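You operate a simulated robot arm through the tools that you are given. There is no shell and no other tool. Be economical: measure what you need, move in short steps, check, and stop when the job is done.

Carry out the task below with a simulated robot arm. There is one attempt and no reset: what you move stays moved.

TASK
Slide the yellow label along the drainer by the tap until it stands next to the small carton marked bolts.
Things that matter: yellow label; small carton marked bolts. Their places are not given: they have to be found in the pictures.

It is judged by the outcome, as a careful person would: the job done as asked, and still so three seconds after it is handed in. It fails if anything else is knocked over, pushed out of place, dropped, spilled or broken.

THE ROBOT
A 7-joint arm with a two-finger parallel gripper, fixed in place. Base frame: the origin is at the foot of the arm, x ahead of it, y to its left, z up; the work surface is at about z = 0.88. Lengths are in m, angles in degrees, forces in N, time in s.
With the tool pointing down near the work surface it reaches from about 0.3 to 0.7 m from the base axis. Its first joint turns from -66.0 to 66.0 degrees. Payload 1.57 kg.
Tool frame: the origin (TCP) lies between the finger pads and is the grasp point; the fingertips stand 0.03 m ahead of it; z points along the fingers, y is the line along which they close. The gripper opens to 0.11 m. The fingers are 0.024 m wide and 0.012 m thick; the gripper's body (0.048 by 0.112 m) begins 0.078 m behind the TCP.
Orientation is that of the tool frame in the base frame, as a unit quaternion [w, x, y, z]. With the fingers straight down and closing along the base's y, the tool's x points along the base's -x, its y along +y and its z along -z.

THE INTERFACE
- The arm moves only by the tool drive_tool. Its argument "commands" is a list that holds one entry, the list of rows, each a list of 7 numbers: the shift along the tool's x, y, z in m, then the turn, a rotation vector about the tool's x, y, z in degrees, then the finger opening in m, from 0 to 0.11. In form: [[[tx, ty, tz, ax, ay, az, claw], ...]]. A call has 1 to 8 rows; each row shifts and turns the commanded pose from where the row before left it, along the tool's axes as they then stand. A row lasts 0.2 s, in which the tool goes at most 0.05 m and 8.6 degrees; a call with a longer step from one row to the next is refused whole, and so is a gripper value outside its range. A pose out of reach is approached as far as the arm can. The call stops where the force on the tool passes 40 N (or 10 N more than at its start, if that is more) or the arm is blocked; 0.2 s more then pass. The fingers move at their own pace (about 0.108 m/s each) and stop on an object; they squeeze with about 21 N. The grip force told is the motor's: it shows also when the fingers shut on nothing. Time passes only in rows, and 0.2 s behind the last, so rows that do not move let the fingers close. It gives the time, the measured TCP pose, the force on the tool (base axes), the opening and the grip force at its end, in the units of the frame above (readings bear some noise), and new pictures: "views" is both (left out), scene, wrist or none.
- Cameras (640 x 400 px; columns grow to the right, rows downward): "scene" is fixed at [0.1819, -0.397, 1.4173]; the picture's right is [0.68, -0.73, 0.00], its down [-0.36, -0.34, -0.87] and it looks along [0.64, 0.59, -0.50] (base axes); focal length 369 px, centre (320, 200). "wrist" rides on the gripper at [-0.036, 0, -0.08] in the tool frame; the picture's right is [0.00, -1.00, 0.00], its down [0.97, 0.00, -0.24] and it looks along [0.24, 0.00, 0.97] (tool axes); focal length 218 px, centre (320, 200).
- locate(camera, pixels): for up to 12 pixels [column, row] of the newest picture of that camera ("zoom" is the newest enlarged one), the place [x, y, z] in the base frame of the surface seen there, good to about 0.002 m, but the place of the scene camera against the robot may be out by one fixed shift of up to 0.012 m in any direction. No time passes.
- close_up(camera, box): a new picture of the part [left, top, right, bottom] of that camera's present view, enlarged. No time passes.
- finish_job(): hands the job in; it is judged then, once.

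Work in short steps. Measure before you move; look again where a grasp or a placing could have gone wrong, and mend it. You have 60 turns and 120 pictures in all, the two below and enlarged ones among them. Open the gripper and draw the arm clear of the work before you hand the job in, unless the task says otherwise; then end with one line.

The tools are called after "Emit:" as name(argument=value, ...) on one line, values as JSON. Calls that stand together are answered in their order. drive_tool: Moves the arm, as the interface text tells. Its arguments: {"type":"object","properties":{"commands":{"type":"array"},"views":{"type":"string","enum":["both","scene","wrist","none"]}},"required":["commands"]} The other tools are called the same way: locate (camera, pixels) gives the place of the surface under pixels of a picture; close_up (camera, box) takes an enlarged picture of a part of a camera's view; finish_job () hands the job in.

At the start:

```text
clock: 0.0
position: [0.4753, -0.0716, 1.1004]
tcp_rot: [-0.001, 0.0, 1.0, 0.0]
ft_force: [-0.6, 0.1, -0.1]
opening: 0.1101
gripper_force: 0.0
```

scene: 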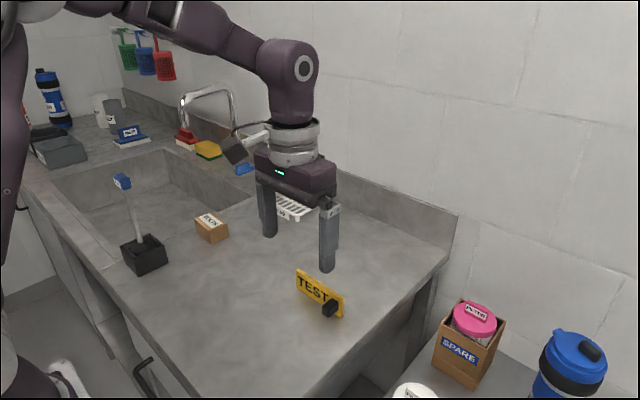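
wrist: 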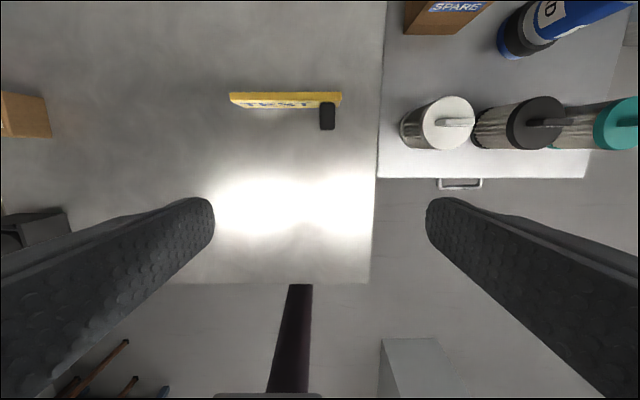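

The yellow label "TEST" is at about (320,292) in the scene, and a small carton is at (211,227). I'll enlarge both to read the marks.

Emit:
close_up(camera="scene", box=[270, 240, 370, 340])

Emit:
close_up(camera="scene", box=[100, 160, 260, 280])

Emit:
locate(camera="scene", pixels=[[298, 272], [343, 300], [320, 280], [297, 288], [341, 316], [197, 220], [212, 212], [227, 223], [211, 228], [210, 242], [228, 236], [270, 270]])

Emit:
locate(camera="wrist", pixels=[[232, 95], [340, 95], [232, 105], [285, 97], [327, 105], [327, 125], [48, 100], [50, 133], [20, 115], [300, 150], [285, 108]])

```text
4.00 times, centred on (320, 290) of scene
```

zoom: 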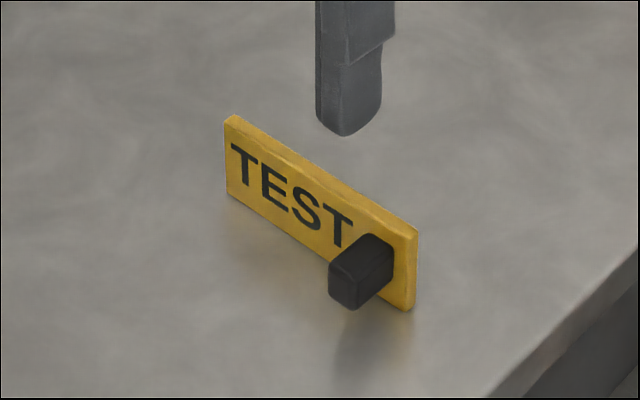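

```text
3.33 times, centred on (180, 220) of scene
```

zoom: 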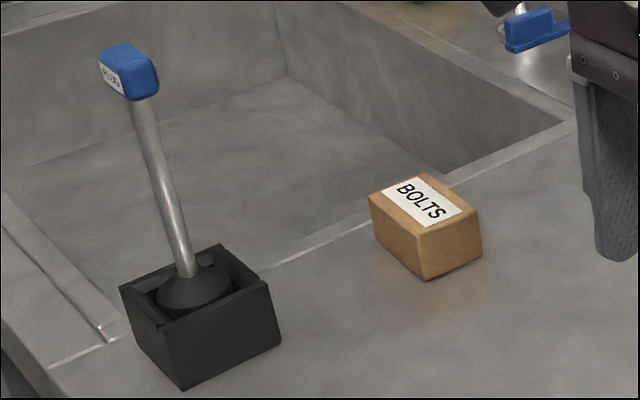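

```text
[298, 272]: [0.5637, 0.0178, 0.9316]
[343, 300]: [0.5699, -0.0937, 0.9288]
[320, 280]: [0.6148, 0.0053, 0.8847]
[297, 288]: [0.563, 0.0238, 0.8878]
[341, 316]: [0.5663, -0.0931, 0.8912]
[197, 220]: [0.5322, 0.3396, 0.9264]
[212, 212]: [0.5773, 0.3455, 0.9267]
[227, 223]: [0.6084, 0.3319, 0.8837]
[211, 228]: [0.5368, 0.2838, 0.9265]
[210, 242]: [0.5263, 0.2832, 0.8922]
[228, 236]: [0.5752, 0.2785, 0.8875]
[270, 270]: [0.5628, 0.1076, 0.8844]
```

```text
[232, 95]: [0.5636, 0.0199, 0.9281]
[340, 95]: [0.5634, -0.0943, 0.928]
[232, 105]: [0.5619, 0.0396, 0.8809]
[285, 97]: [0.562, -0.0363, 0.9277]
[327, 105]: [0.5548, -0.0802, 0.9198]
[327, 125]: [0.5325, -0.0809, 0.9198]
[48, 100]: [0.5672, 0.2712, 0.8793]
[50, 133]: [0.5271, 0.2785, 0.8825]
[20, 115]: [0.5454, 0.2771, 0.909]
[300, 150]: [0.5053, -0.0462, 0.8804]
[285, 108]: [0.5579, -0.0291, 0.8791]
```

The label's plate runs along y from -0.094 to 0.020 at x≈0.563, top z 0.928, with a knob on its -x side at y≈-0.08. The carton BOLTS has its near face at y≈0.275 and x 0.527–0.577. I'll turn the tool 90° so the fingers close along x.

Emit:
drive_tool(commands=[[[0, 0, 0, 0, 0, -8.5, 0.11], [0, 0, 0, 0, 0, -8.5, 0.11], [0, 0, 0, 0, 0, -8.5, 0.11], [0, 0, 0, 0, 0, -8.5, 0.11], [0, 0, 0, 0, 0, -8.5, 0.11], [0, 0, 0, 0, 0, -8.5, 0.11], [0, 0, 0, 0, 0, -8.5, 0.11], [0, 0, 0, 0, 0, -8.5, 0.11]]], views="none")

Emit:
drive_tool(commands=[[[0, 0, 0, 0, 0, -7.333, 0.06], [0, 0, 0, 0, 0, -7.333, 0.06], [0, 0, 0, 0, 0, -7.334, 0.06], [0, 0, 0, 0, 0, 0, 0.06]]], views="both")

```text
clock: 1.8
position: [0.476, -0.0723, 1.0994]
tcp_rot: [0.0, -0.561, 0.828, 0.0]
ft_force: [-0.6, -0.1, 0.3]
opening: 0.1101
gripper_force: 0.1
```

```text
clock: 2.8
position: [0.4753, -0.071, 1.0996]
tcp_rot: [0.0, 0.708, -0.706, 0.0]
ft_force: [0.0, 0.3, 0.3]
opening: 0.06
gripper_force: 0.0
```

scene: 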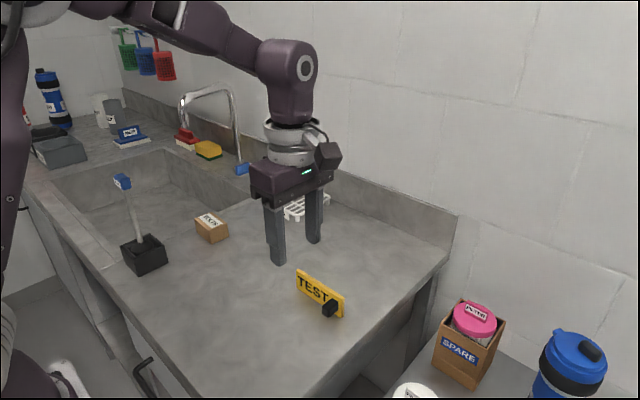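
wrist: 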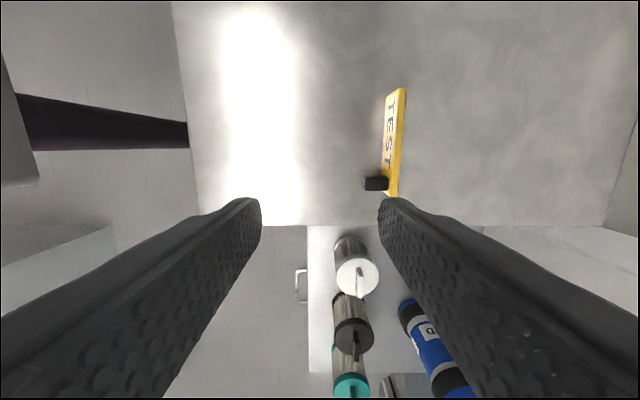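

Tool is now turned (tool x = base −y, tool y = base −x). I'll measure the plate again in the wrist picture, at (398,90)–(392,195).

Emit:
locate(camera="wrist", pixels=[[399, 90], [406, 90], [395, 145], [400, 145], [387, 120], [395, 194], [376, 184], [402, 115], [391, 185]])

Emit:
drive_tool(commands=[[[-0.018, -0.044, 0, 0, 0, 0, 0.06], [-0.018, -0.044, 0, 0, 0, 0, 0.06], [0, 0, 0.04, 0, 0, 0, 0.06], [0, 0, 0.04, 0, 0, 0, 0.06], [0, 0, 0, 0, 0, 0, 0.06]]], views="both")

```text
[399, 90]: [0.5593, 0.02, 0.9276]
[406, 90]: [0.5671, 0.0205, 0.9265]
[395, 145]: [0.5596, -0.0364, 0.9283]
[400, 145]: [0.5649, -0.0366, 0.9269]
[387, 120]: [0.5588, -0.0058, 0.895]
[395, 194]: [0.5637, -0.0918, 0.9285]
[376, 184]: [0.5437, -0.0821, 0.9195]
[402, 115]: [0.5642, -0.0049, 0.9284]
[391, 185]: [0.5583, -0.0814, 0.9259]
```

```text
clock: 4.0
position: [0.5636, -0.0352, 1.0181]
tcp_rot: [-0.001, 0.707, -0.707, 0.0]
ft_force: [-0.7, 0.6, -0.5]
opening: 0.0599
gripper_force: 0.0
```

scene: 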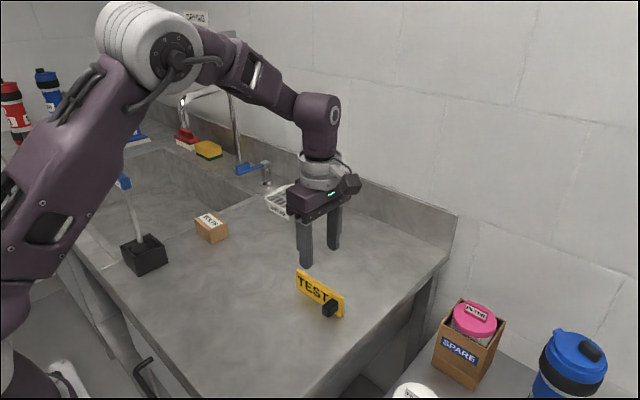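
wrist: 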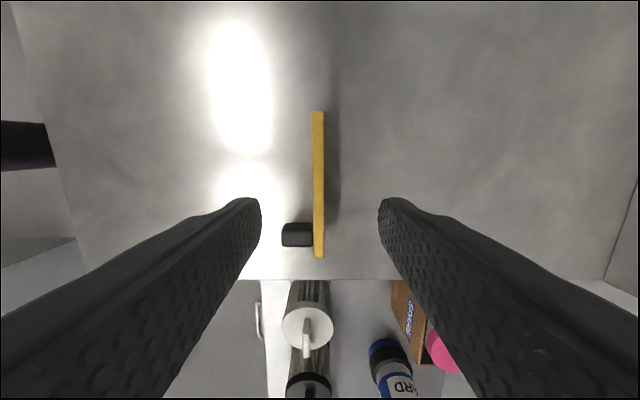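

The plate is centred between the fingers and the knob (297,234) clears them. Going down so the fingertips stop ~7 mm above the drainer.

Emit:
drive_tool(commands=[[[0, 0, 0.04, 0, 0, 0, 0.06], [0, 0, 0.04, 0, 0, 0, 0.06], [0, 0, 0.02, 0, 0, 0, 0.06], [0, 0, 0, 0, 0, 0, 0.06]]], views="both")

```text
clock: 5.0
position: [0.5631, -0.0346, 0.919]
tcp_rot: [0.0, -0.707, 0.707, 0.0]
ft_force: [0.7, -0.6, 0.2]
opening: 0.0596
gripper_force: 0.1
```

scene: 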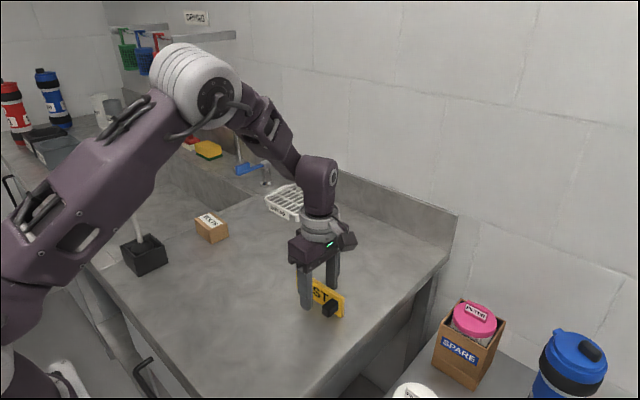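
wrist: 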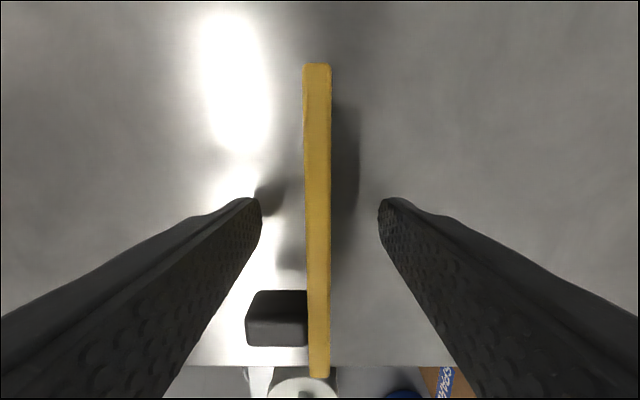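

The plate sits between the fingers, with the knob clear of them. I'll close, and check where the rack and tap stand along the path.

Emit:
drive_tool(commands=[[[0, 0, 0, 0, 0, 0, 0.03], [0, 0, 0, 0, 0, 0, 0.0], [0, 0, 0, 0, 0, 0, 0.0], [0, 0, 0, 0, 0, 0, 0.0]]], views="both")

Emit:
locate(camera="scene", pixels=[[266, 200], [290, 217], [266, 183], [240, 172], [240, 150], [211, 228], [210, 242], [228, 236], [197, 220], [206, 233]])

```text
clock: 6.0
position: [0.5634, -0.0353, 0.92]
tcp_rot: [0.0, -0.707, 0.707, 0.0]
ft_force: [0.2, 0.5, 0.4]
opening: 0.0084
gripper_force: 20.7
```

scene: 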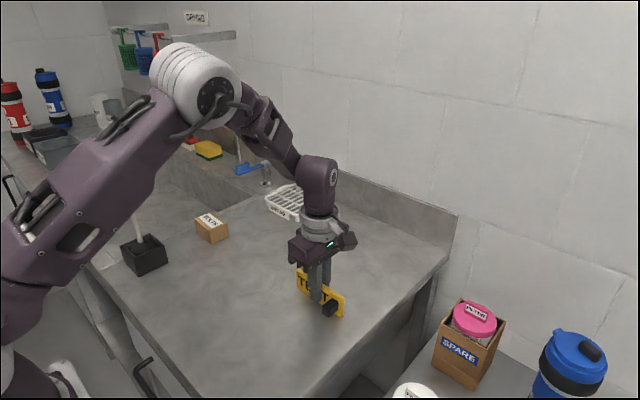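
wrist: 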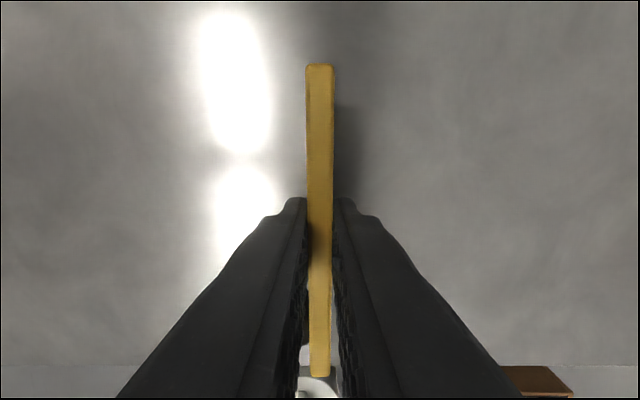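

```text
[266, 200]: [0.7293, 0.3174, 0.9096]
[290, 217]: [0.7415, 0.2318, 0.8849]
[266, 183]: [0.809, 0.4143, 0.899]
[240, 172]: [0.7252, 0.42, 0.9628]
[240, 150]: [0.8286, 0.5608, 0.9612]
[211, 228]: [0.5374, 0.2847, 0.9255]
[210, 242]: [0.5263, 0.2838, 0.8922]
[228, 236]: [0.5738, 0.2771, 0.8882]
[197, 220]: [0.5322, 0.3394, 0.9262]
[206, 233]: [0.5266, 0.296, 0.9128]
```

Gripped (opening 8.4 mm, 20.7 N), and the rack (x>0.72) is out of the path. Sliding the label along +y by 0.16 m.

Emit:
drive_tool(commands=[[[-0.02, 0, 0, 0, 0, 0, 0], [-0.02, 0, 0, 0, 0, 0, 0], [-0.02, 0, 0, 0, 0, 0, 0], [-0.02, 0, 0, 0, 0, 0, 0], [-0.02, 0, 0, 0, 0, 0, 0], [-0.02, 0, 0, 0, 0, 0, 0], [-0.02, 0, 0, 0, 0, 0, 0], [-0.02, 0, 0, 0, 0, 0, 0]]], views="both")

```text
clock: 7.8
position: [0.5636, 0.124, 0.9192]
tcp_rot: [0.0, 0.707, -0.707, 0.0]
ft_force: [-0.4, -0.1, 0.2]
opening: 0.0083
gripper_force: 21.2
```

scene: 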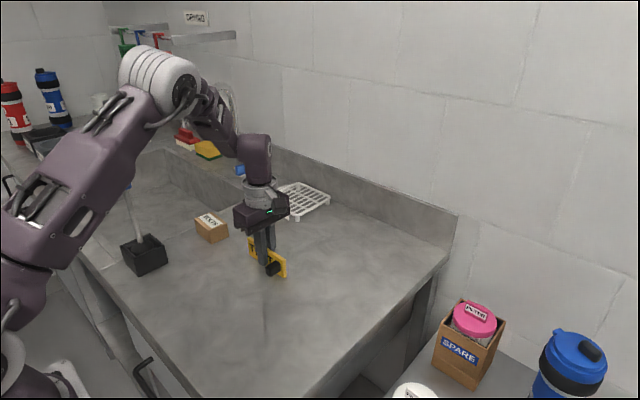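
wrist: 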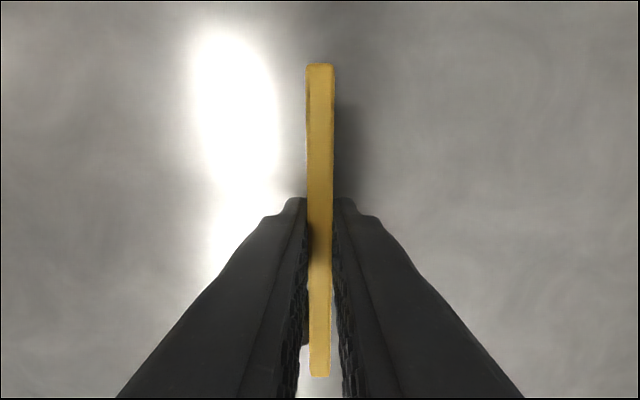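

The label moved with the gripper and its leading end is now at y≈0.18. I'll slide 0.06 m more and look.

Emit:
drive_tool(commands=[[[-0.02, 0, 0, 0, 0, 0, 0], [-0.02, 0, 0, 0, 0, 0, 0], [-0.02, 0, 0, 0, 0, 0, 0], [0, 0, 0, 0, 0, 0, 0]]], views="both")

Emit:
close_up(camera="scene", box=[180, 190, 300, 290])

```text
clock: 8.8
position: [0.5647, 0.1852, 0.9218]
tcp_rot: [0.0, -0.707, 0.708, 0.0]
ft_force: [-0.3, 0.2, -0.1]
opening: 0.0083
gripper_force: 21.3
```

scene: 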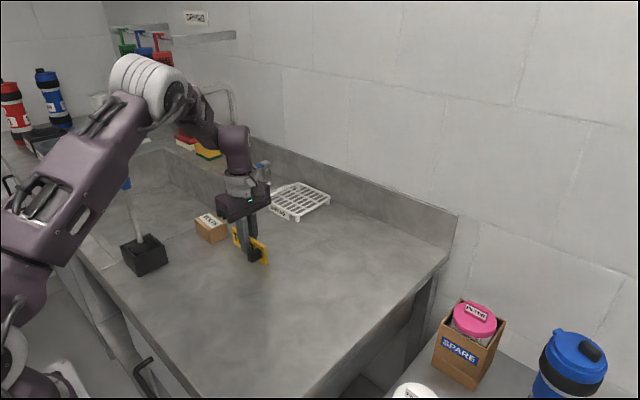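
wrist: 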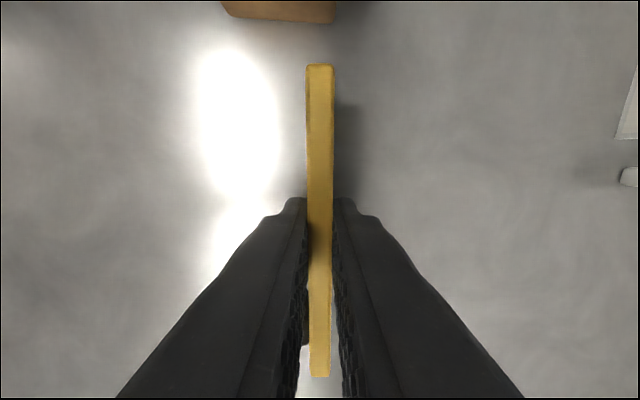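

```text
4.00 times, centred on (240, 240) of scene
```

zoom: 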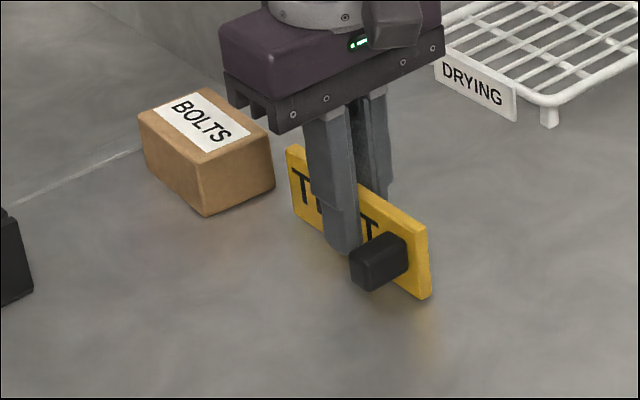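

Emit:
locate(camera="wrist", pixels=[[310, 68], [330, 68], [326, 20], [280, 18], [312, 12], [320, 5], [325, 35], [232, 13]])

```text
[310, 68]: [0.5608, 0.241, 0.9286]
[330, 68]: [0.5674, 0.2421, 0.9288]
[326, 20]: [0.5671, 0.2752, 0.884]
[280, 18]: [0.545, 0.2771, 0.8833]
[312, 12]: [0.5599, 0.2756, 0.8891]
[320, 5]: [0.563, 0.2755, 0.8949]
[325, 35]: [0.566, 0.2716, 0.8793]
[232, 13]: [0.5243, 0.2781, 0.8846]
```

The label's end is at y≈0.242 and the carton's face at y≈0.275, a gap of about 33 mm. I'll slide 0.022 m more, slowly.

Emit:
drive_tool(commands=[[[-0.008, 0, 0, 0, 0, 0, 0], [-0.008, 0, 0, 0, 0, 0, 0], [-0.006, 0, 0, 0, 0, 0, 0], [0, 0, 0, 0, 0, 0, 0]]], views="both")

Emit:
close_up(camera="scene", box=[180, 190, 300, 290])

```text
clock: 9.8
position: [0.5634, 0.2061, 0.9215]
tcp_rot: [0.0, -0.707, 0.707, 0.0]
ft_force: [0.3, 0.2, -0.6]
opening: 0.0084
gripper_force: 20.5
```

scene: 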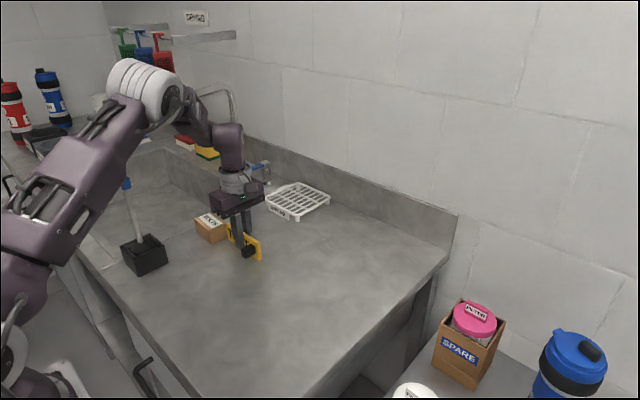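
wrist: 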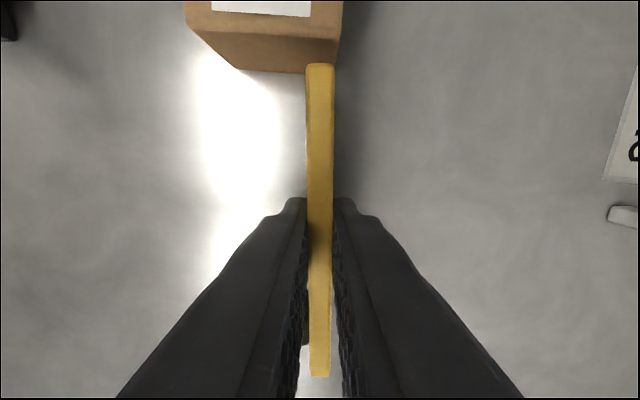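

```text
4.00 times, centred on (240, 240) of scene
```

zoom: 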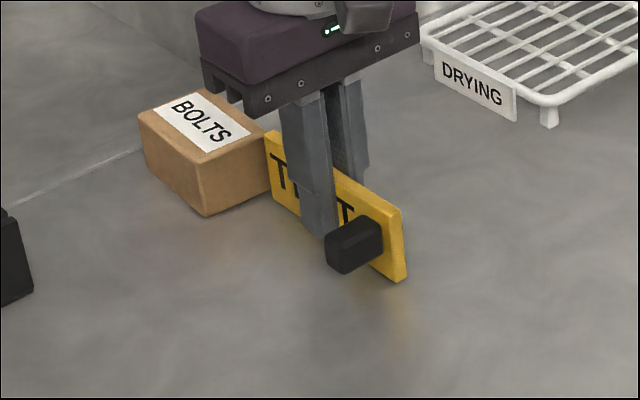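

Gap is now about 12 mm, the carton hasn't moved, and the label stands upright on the drainer. I'll release gently.

Emit:
drive_tool(commands=[[[0, 0, 0, 0, 0, 0, 0.012], [0, 0, 0, 0, 0, 0, 0.02], [0, 0, 0, 0, 0, 0, 0.04], [0, 0, 0, 0, 0, 0, 0.05], [0, 0, 0, 0, 0, 0, 0.05]]], views="both")

```text
clock: 11.0
position: [0.5645, 0.2066, 0.921]
tcp_rot: [0.0, 0.707, -0.707, 0.0]
ft_force: [0.0, -0.6, 0.4]
opening: 0.0499
gripper_force: 0.0
```

scene: 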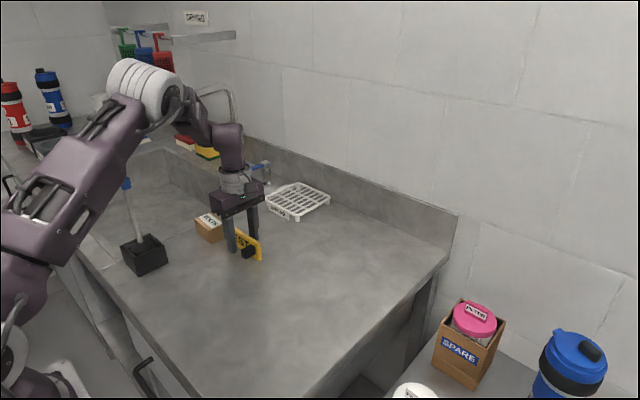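
wrist: 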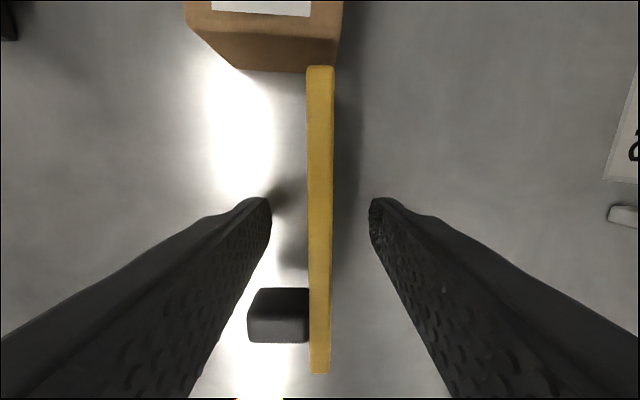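

The label is free and upright. Raising the arm straight up and then back to the right.

Emit:
drive_tool(commands=[[[0, 0, -0.02, 0, 0, 0, 0.05], [0, 0, -0.04, 0, 0, 0, 0.05], [0, 0, -0.04, 0, 0, 0, 0.05], [0, 0, -0.04, 0, 0, 0, 0.05], [0, 0, -0.04, 0, 0, 0, 0.05], [0.045, 0, 0, 0, 0, 0, 0.05], [0.045, 0, 0, 0, 0, 0, 0.05], [0.045, 0, 0, 0, 0, 0, 0.05]]], views="both")

Emit:
close_up(camera="scene", box=[180, 190, 300, 290])

```text
clock: 12.8
position: [0.5614, 0.0703, 1.1005]
tcp_rot: [0.0, 0.707, -0.707, 0.0]
ft_force: [-0.4, -0.5, 0.1]
opening: 0.05
gripper_force: 0.1
```

scene: 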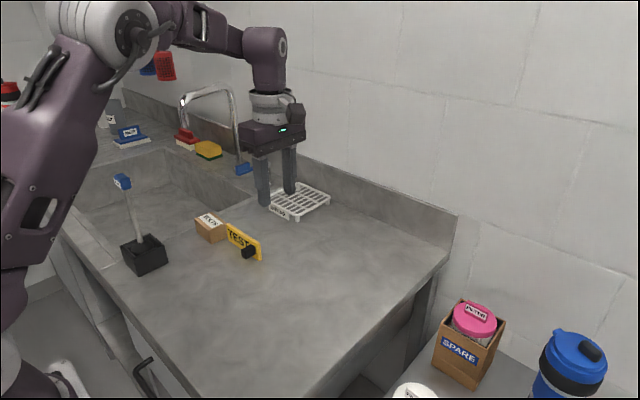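
wrist: 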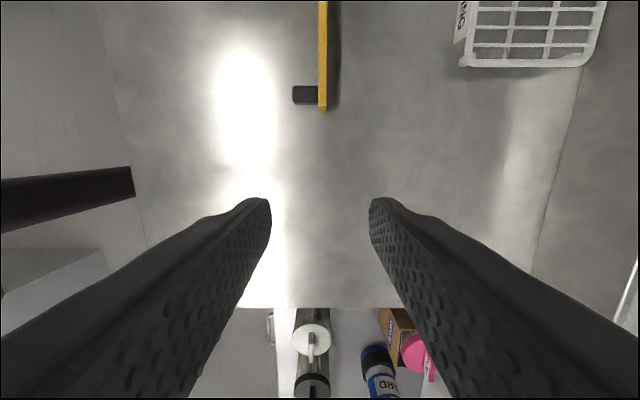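

```text
4.00 times, centred on (240, 240) of scene
```

zoom: 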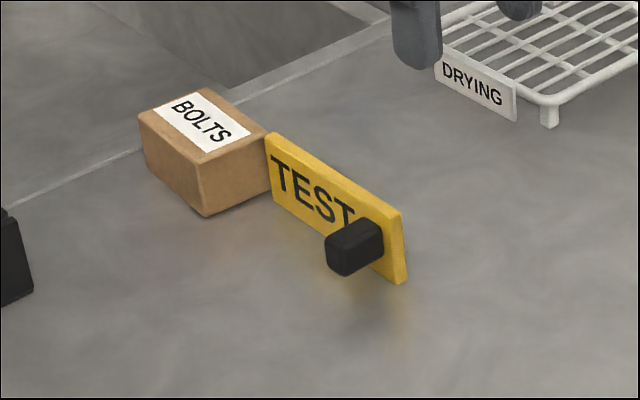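

The label stands upright right beside the BOLTS carton, nothing else has moved, and the arm is clear. Handing in.

Emit:
finish_job()

```text
The job is handed in.
```

The yellow label now stands upright on the drainer, about 1 cm from the small carton marked bolts; nothing else was moved, and the job is handed in.
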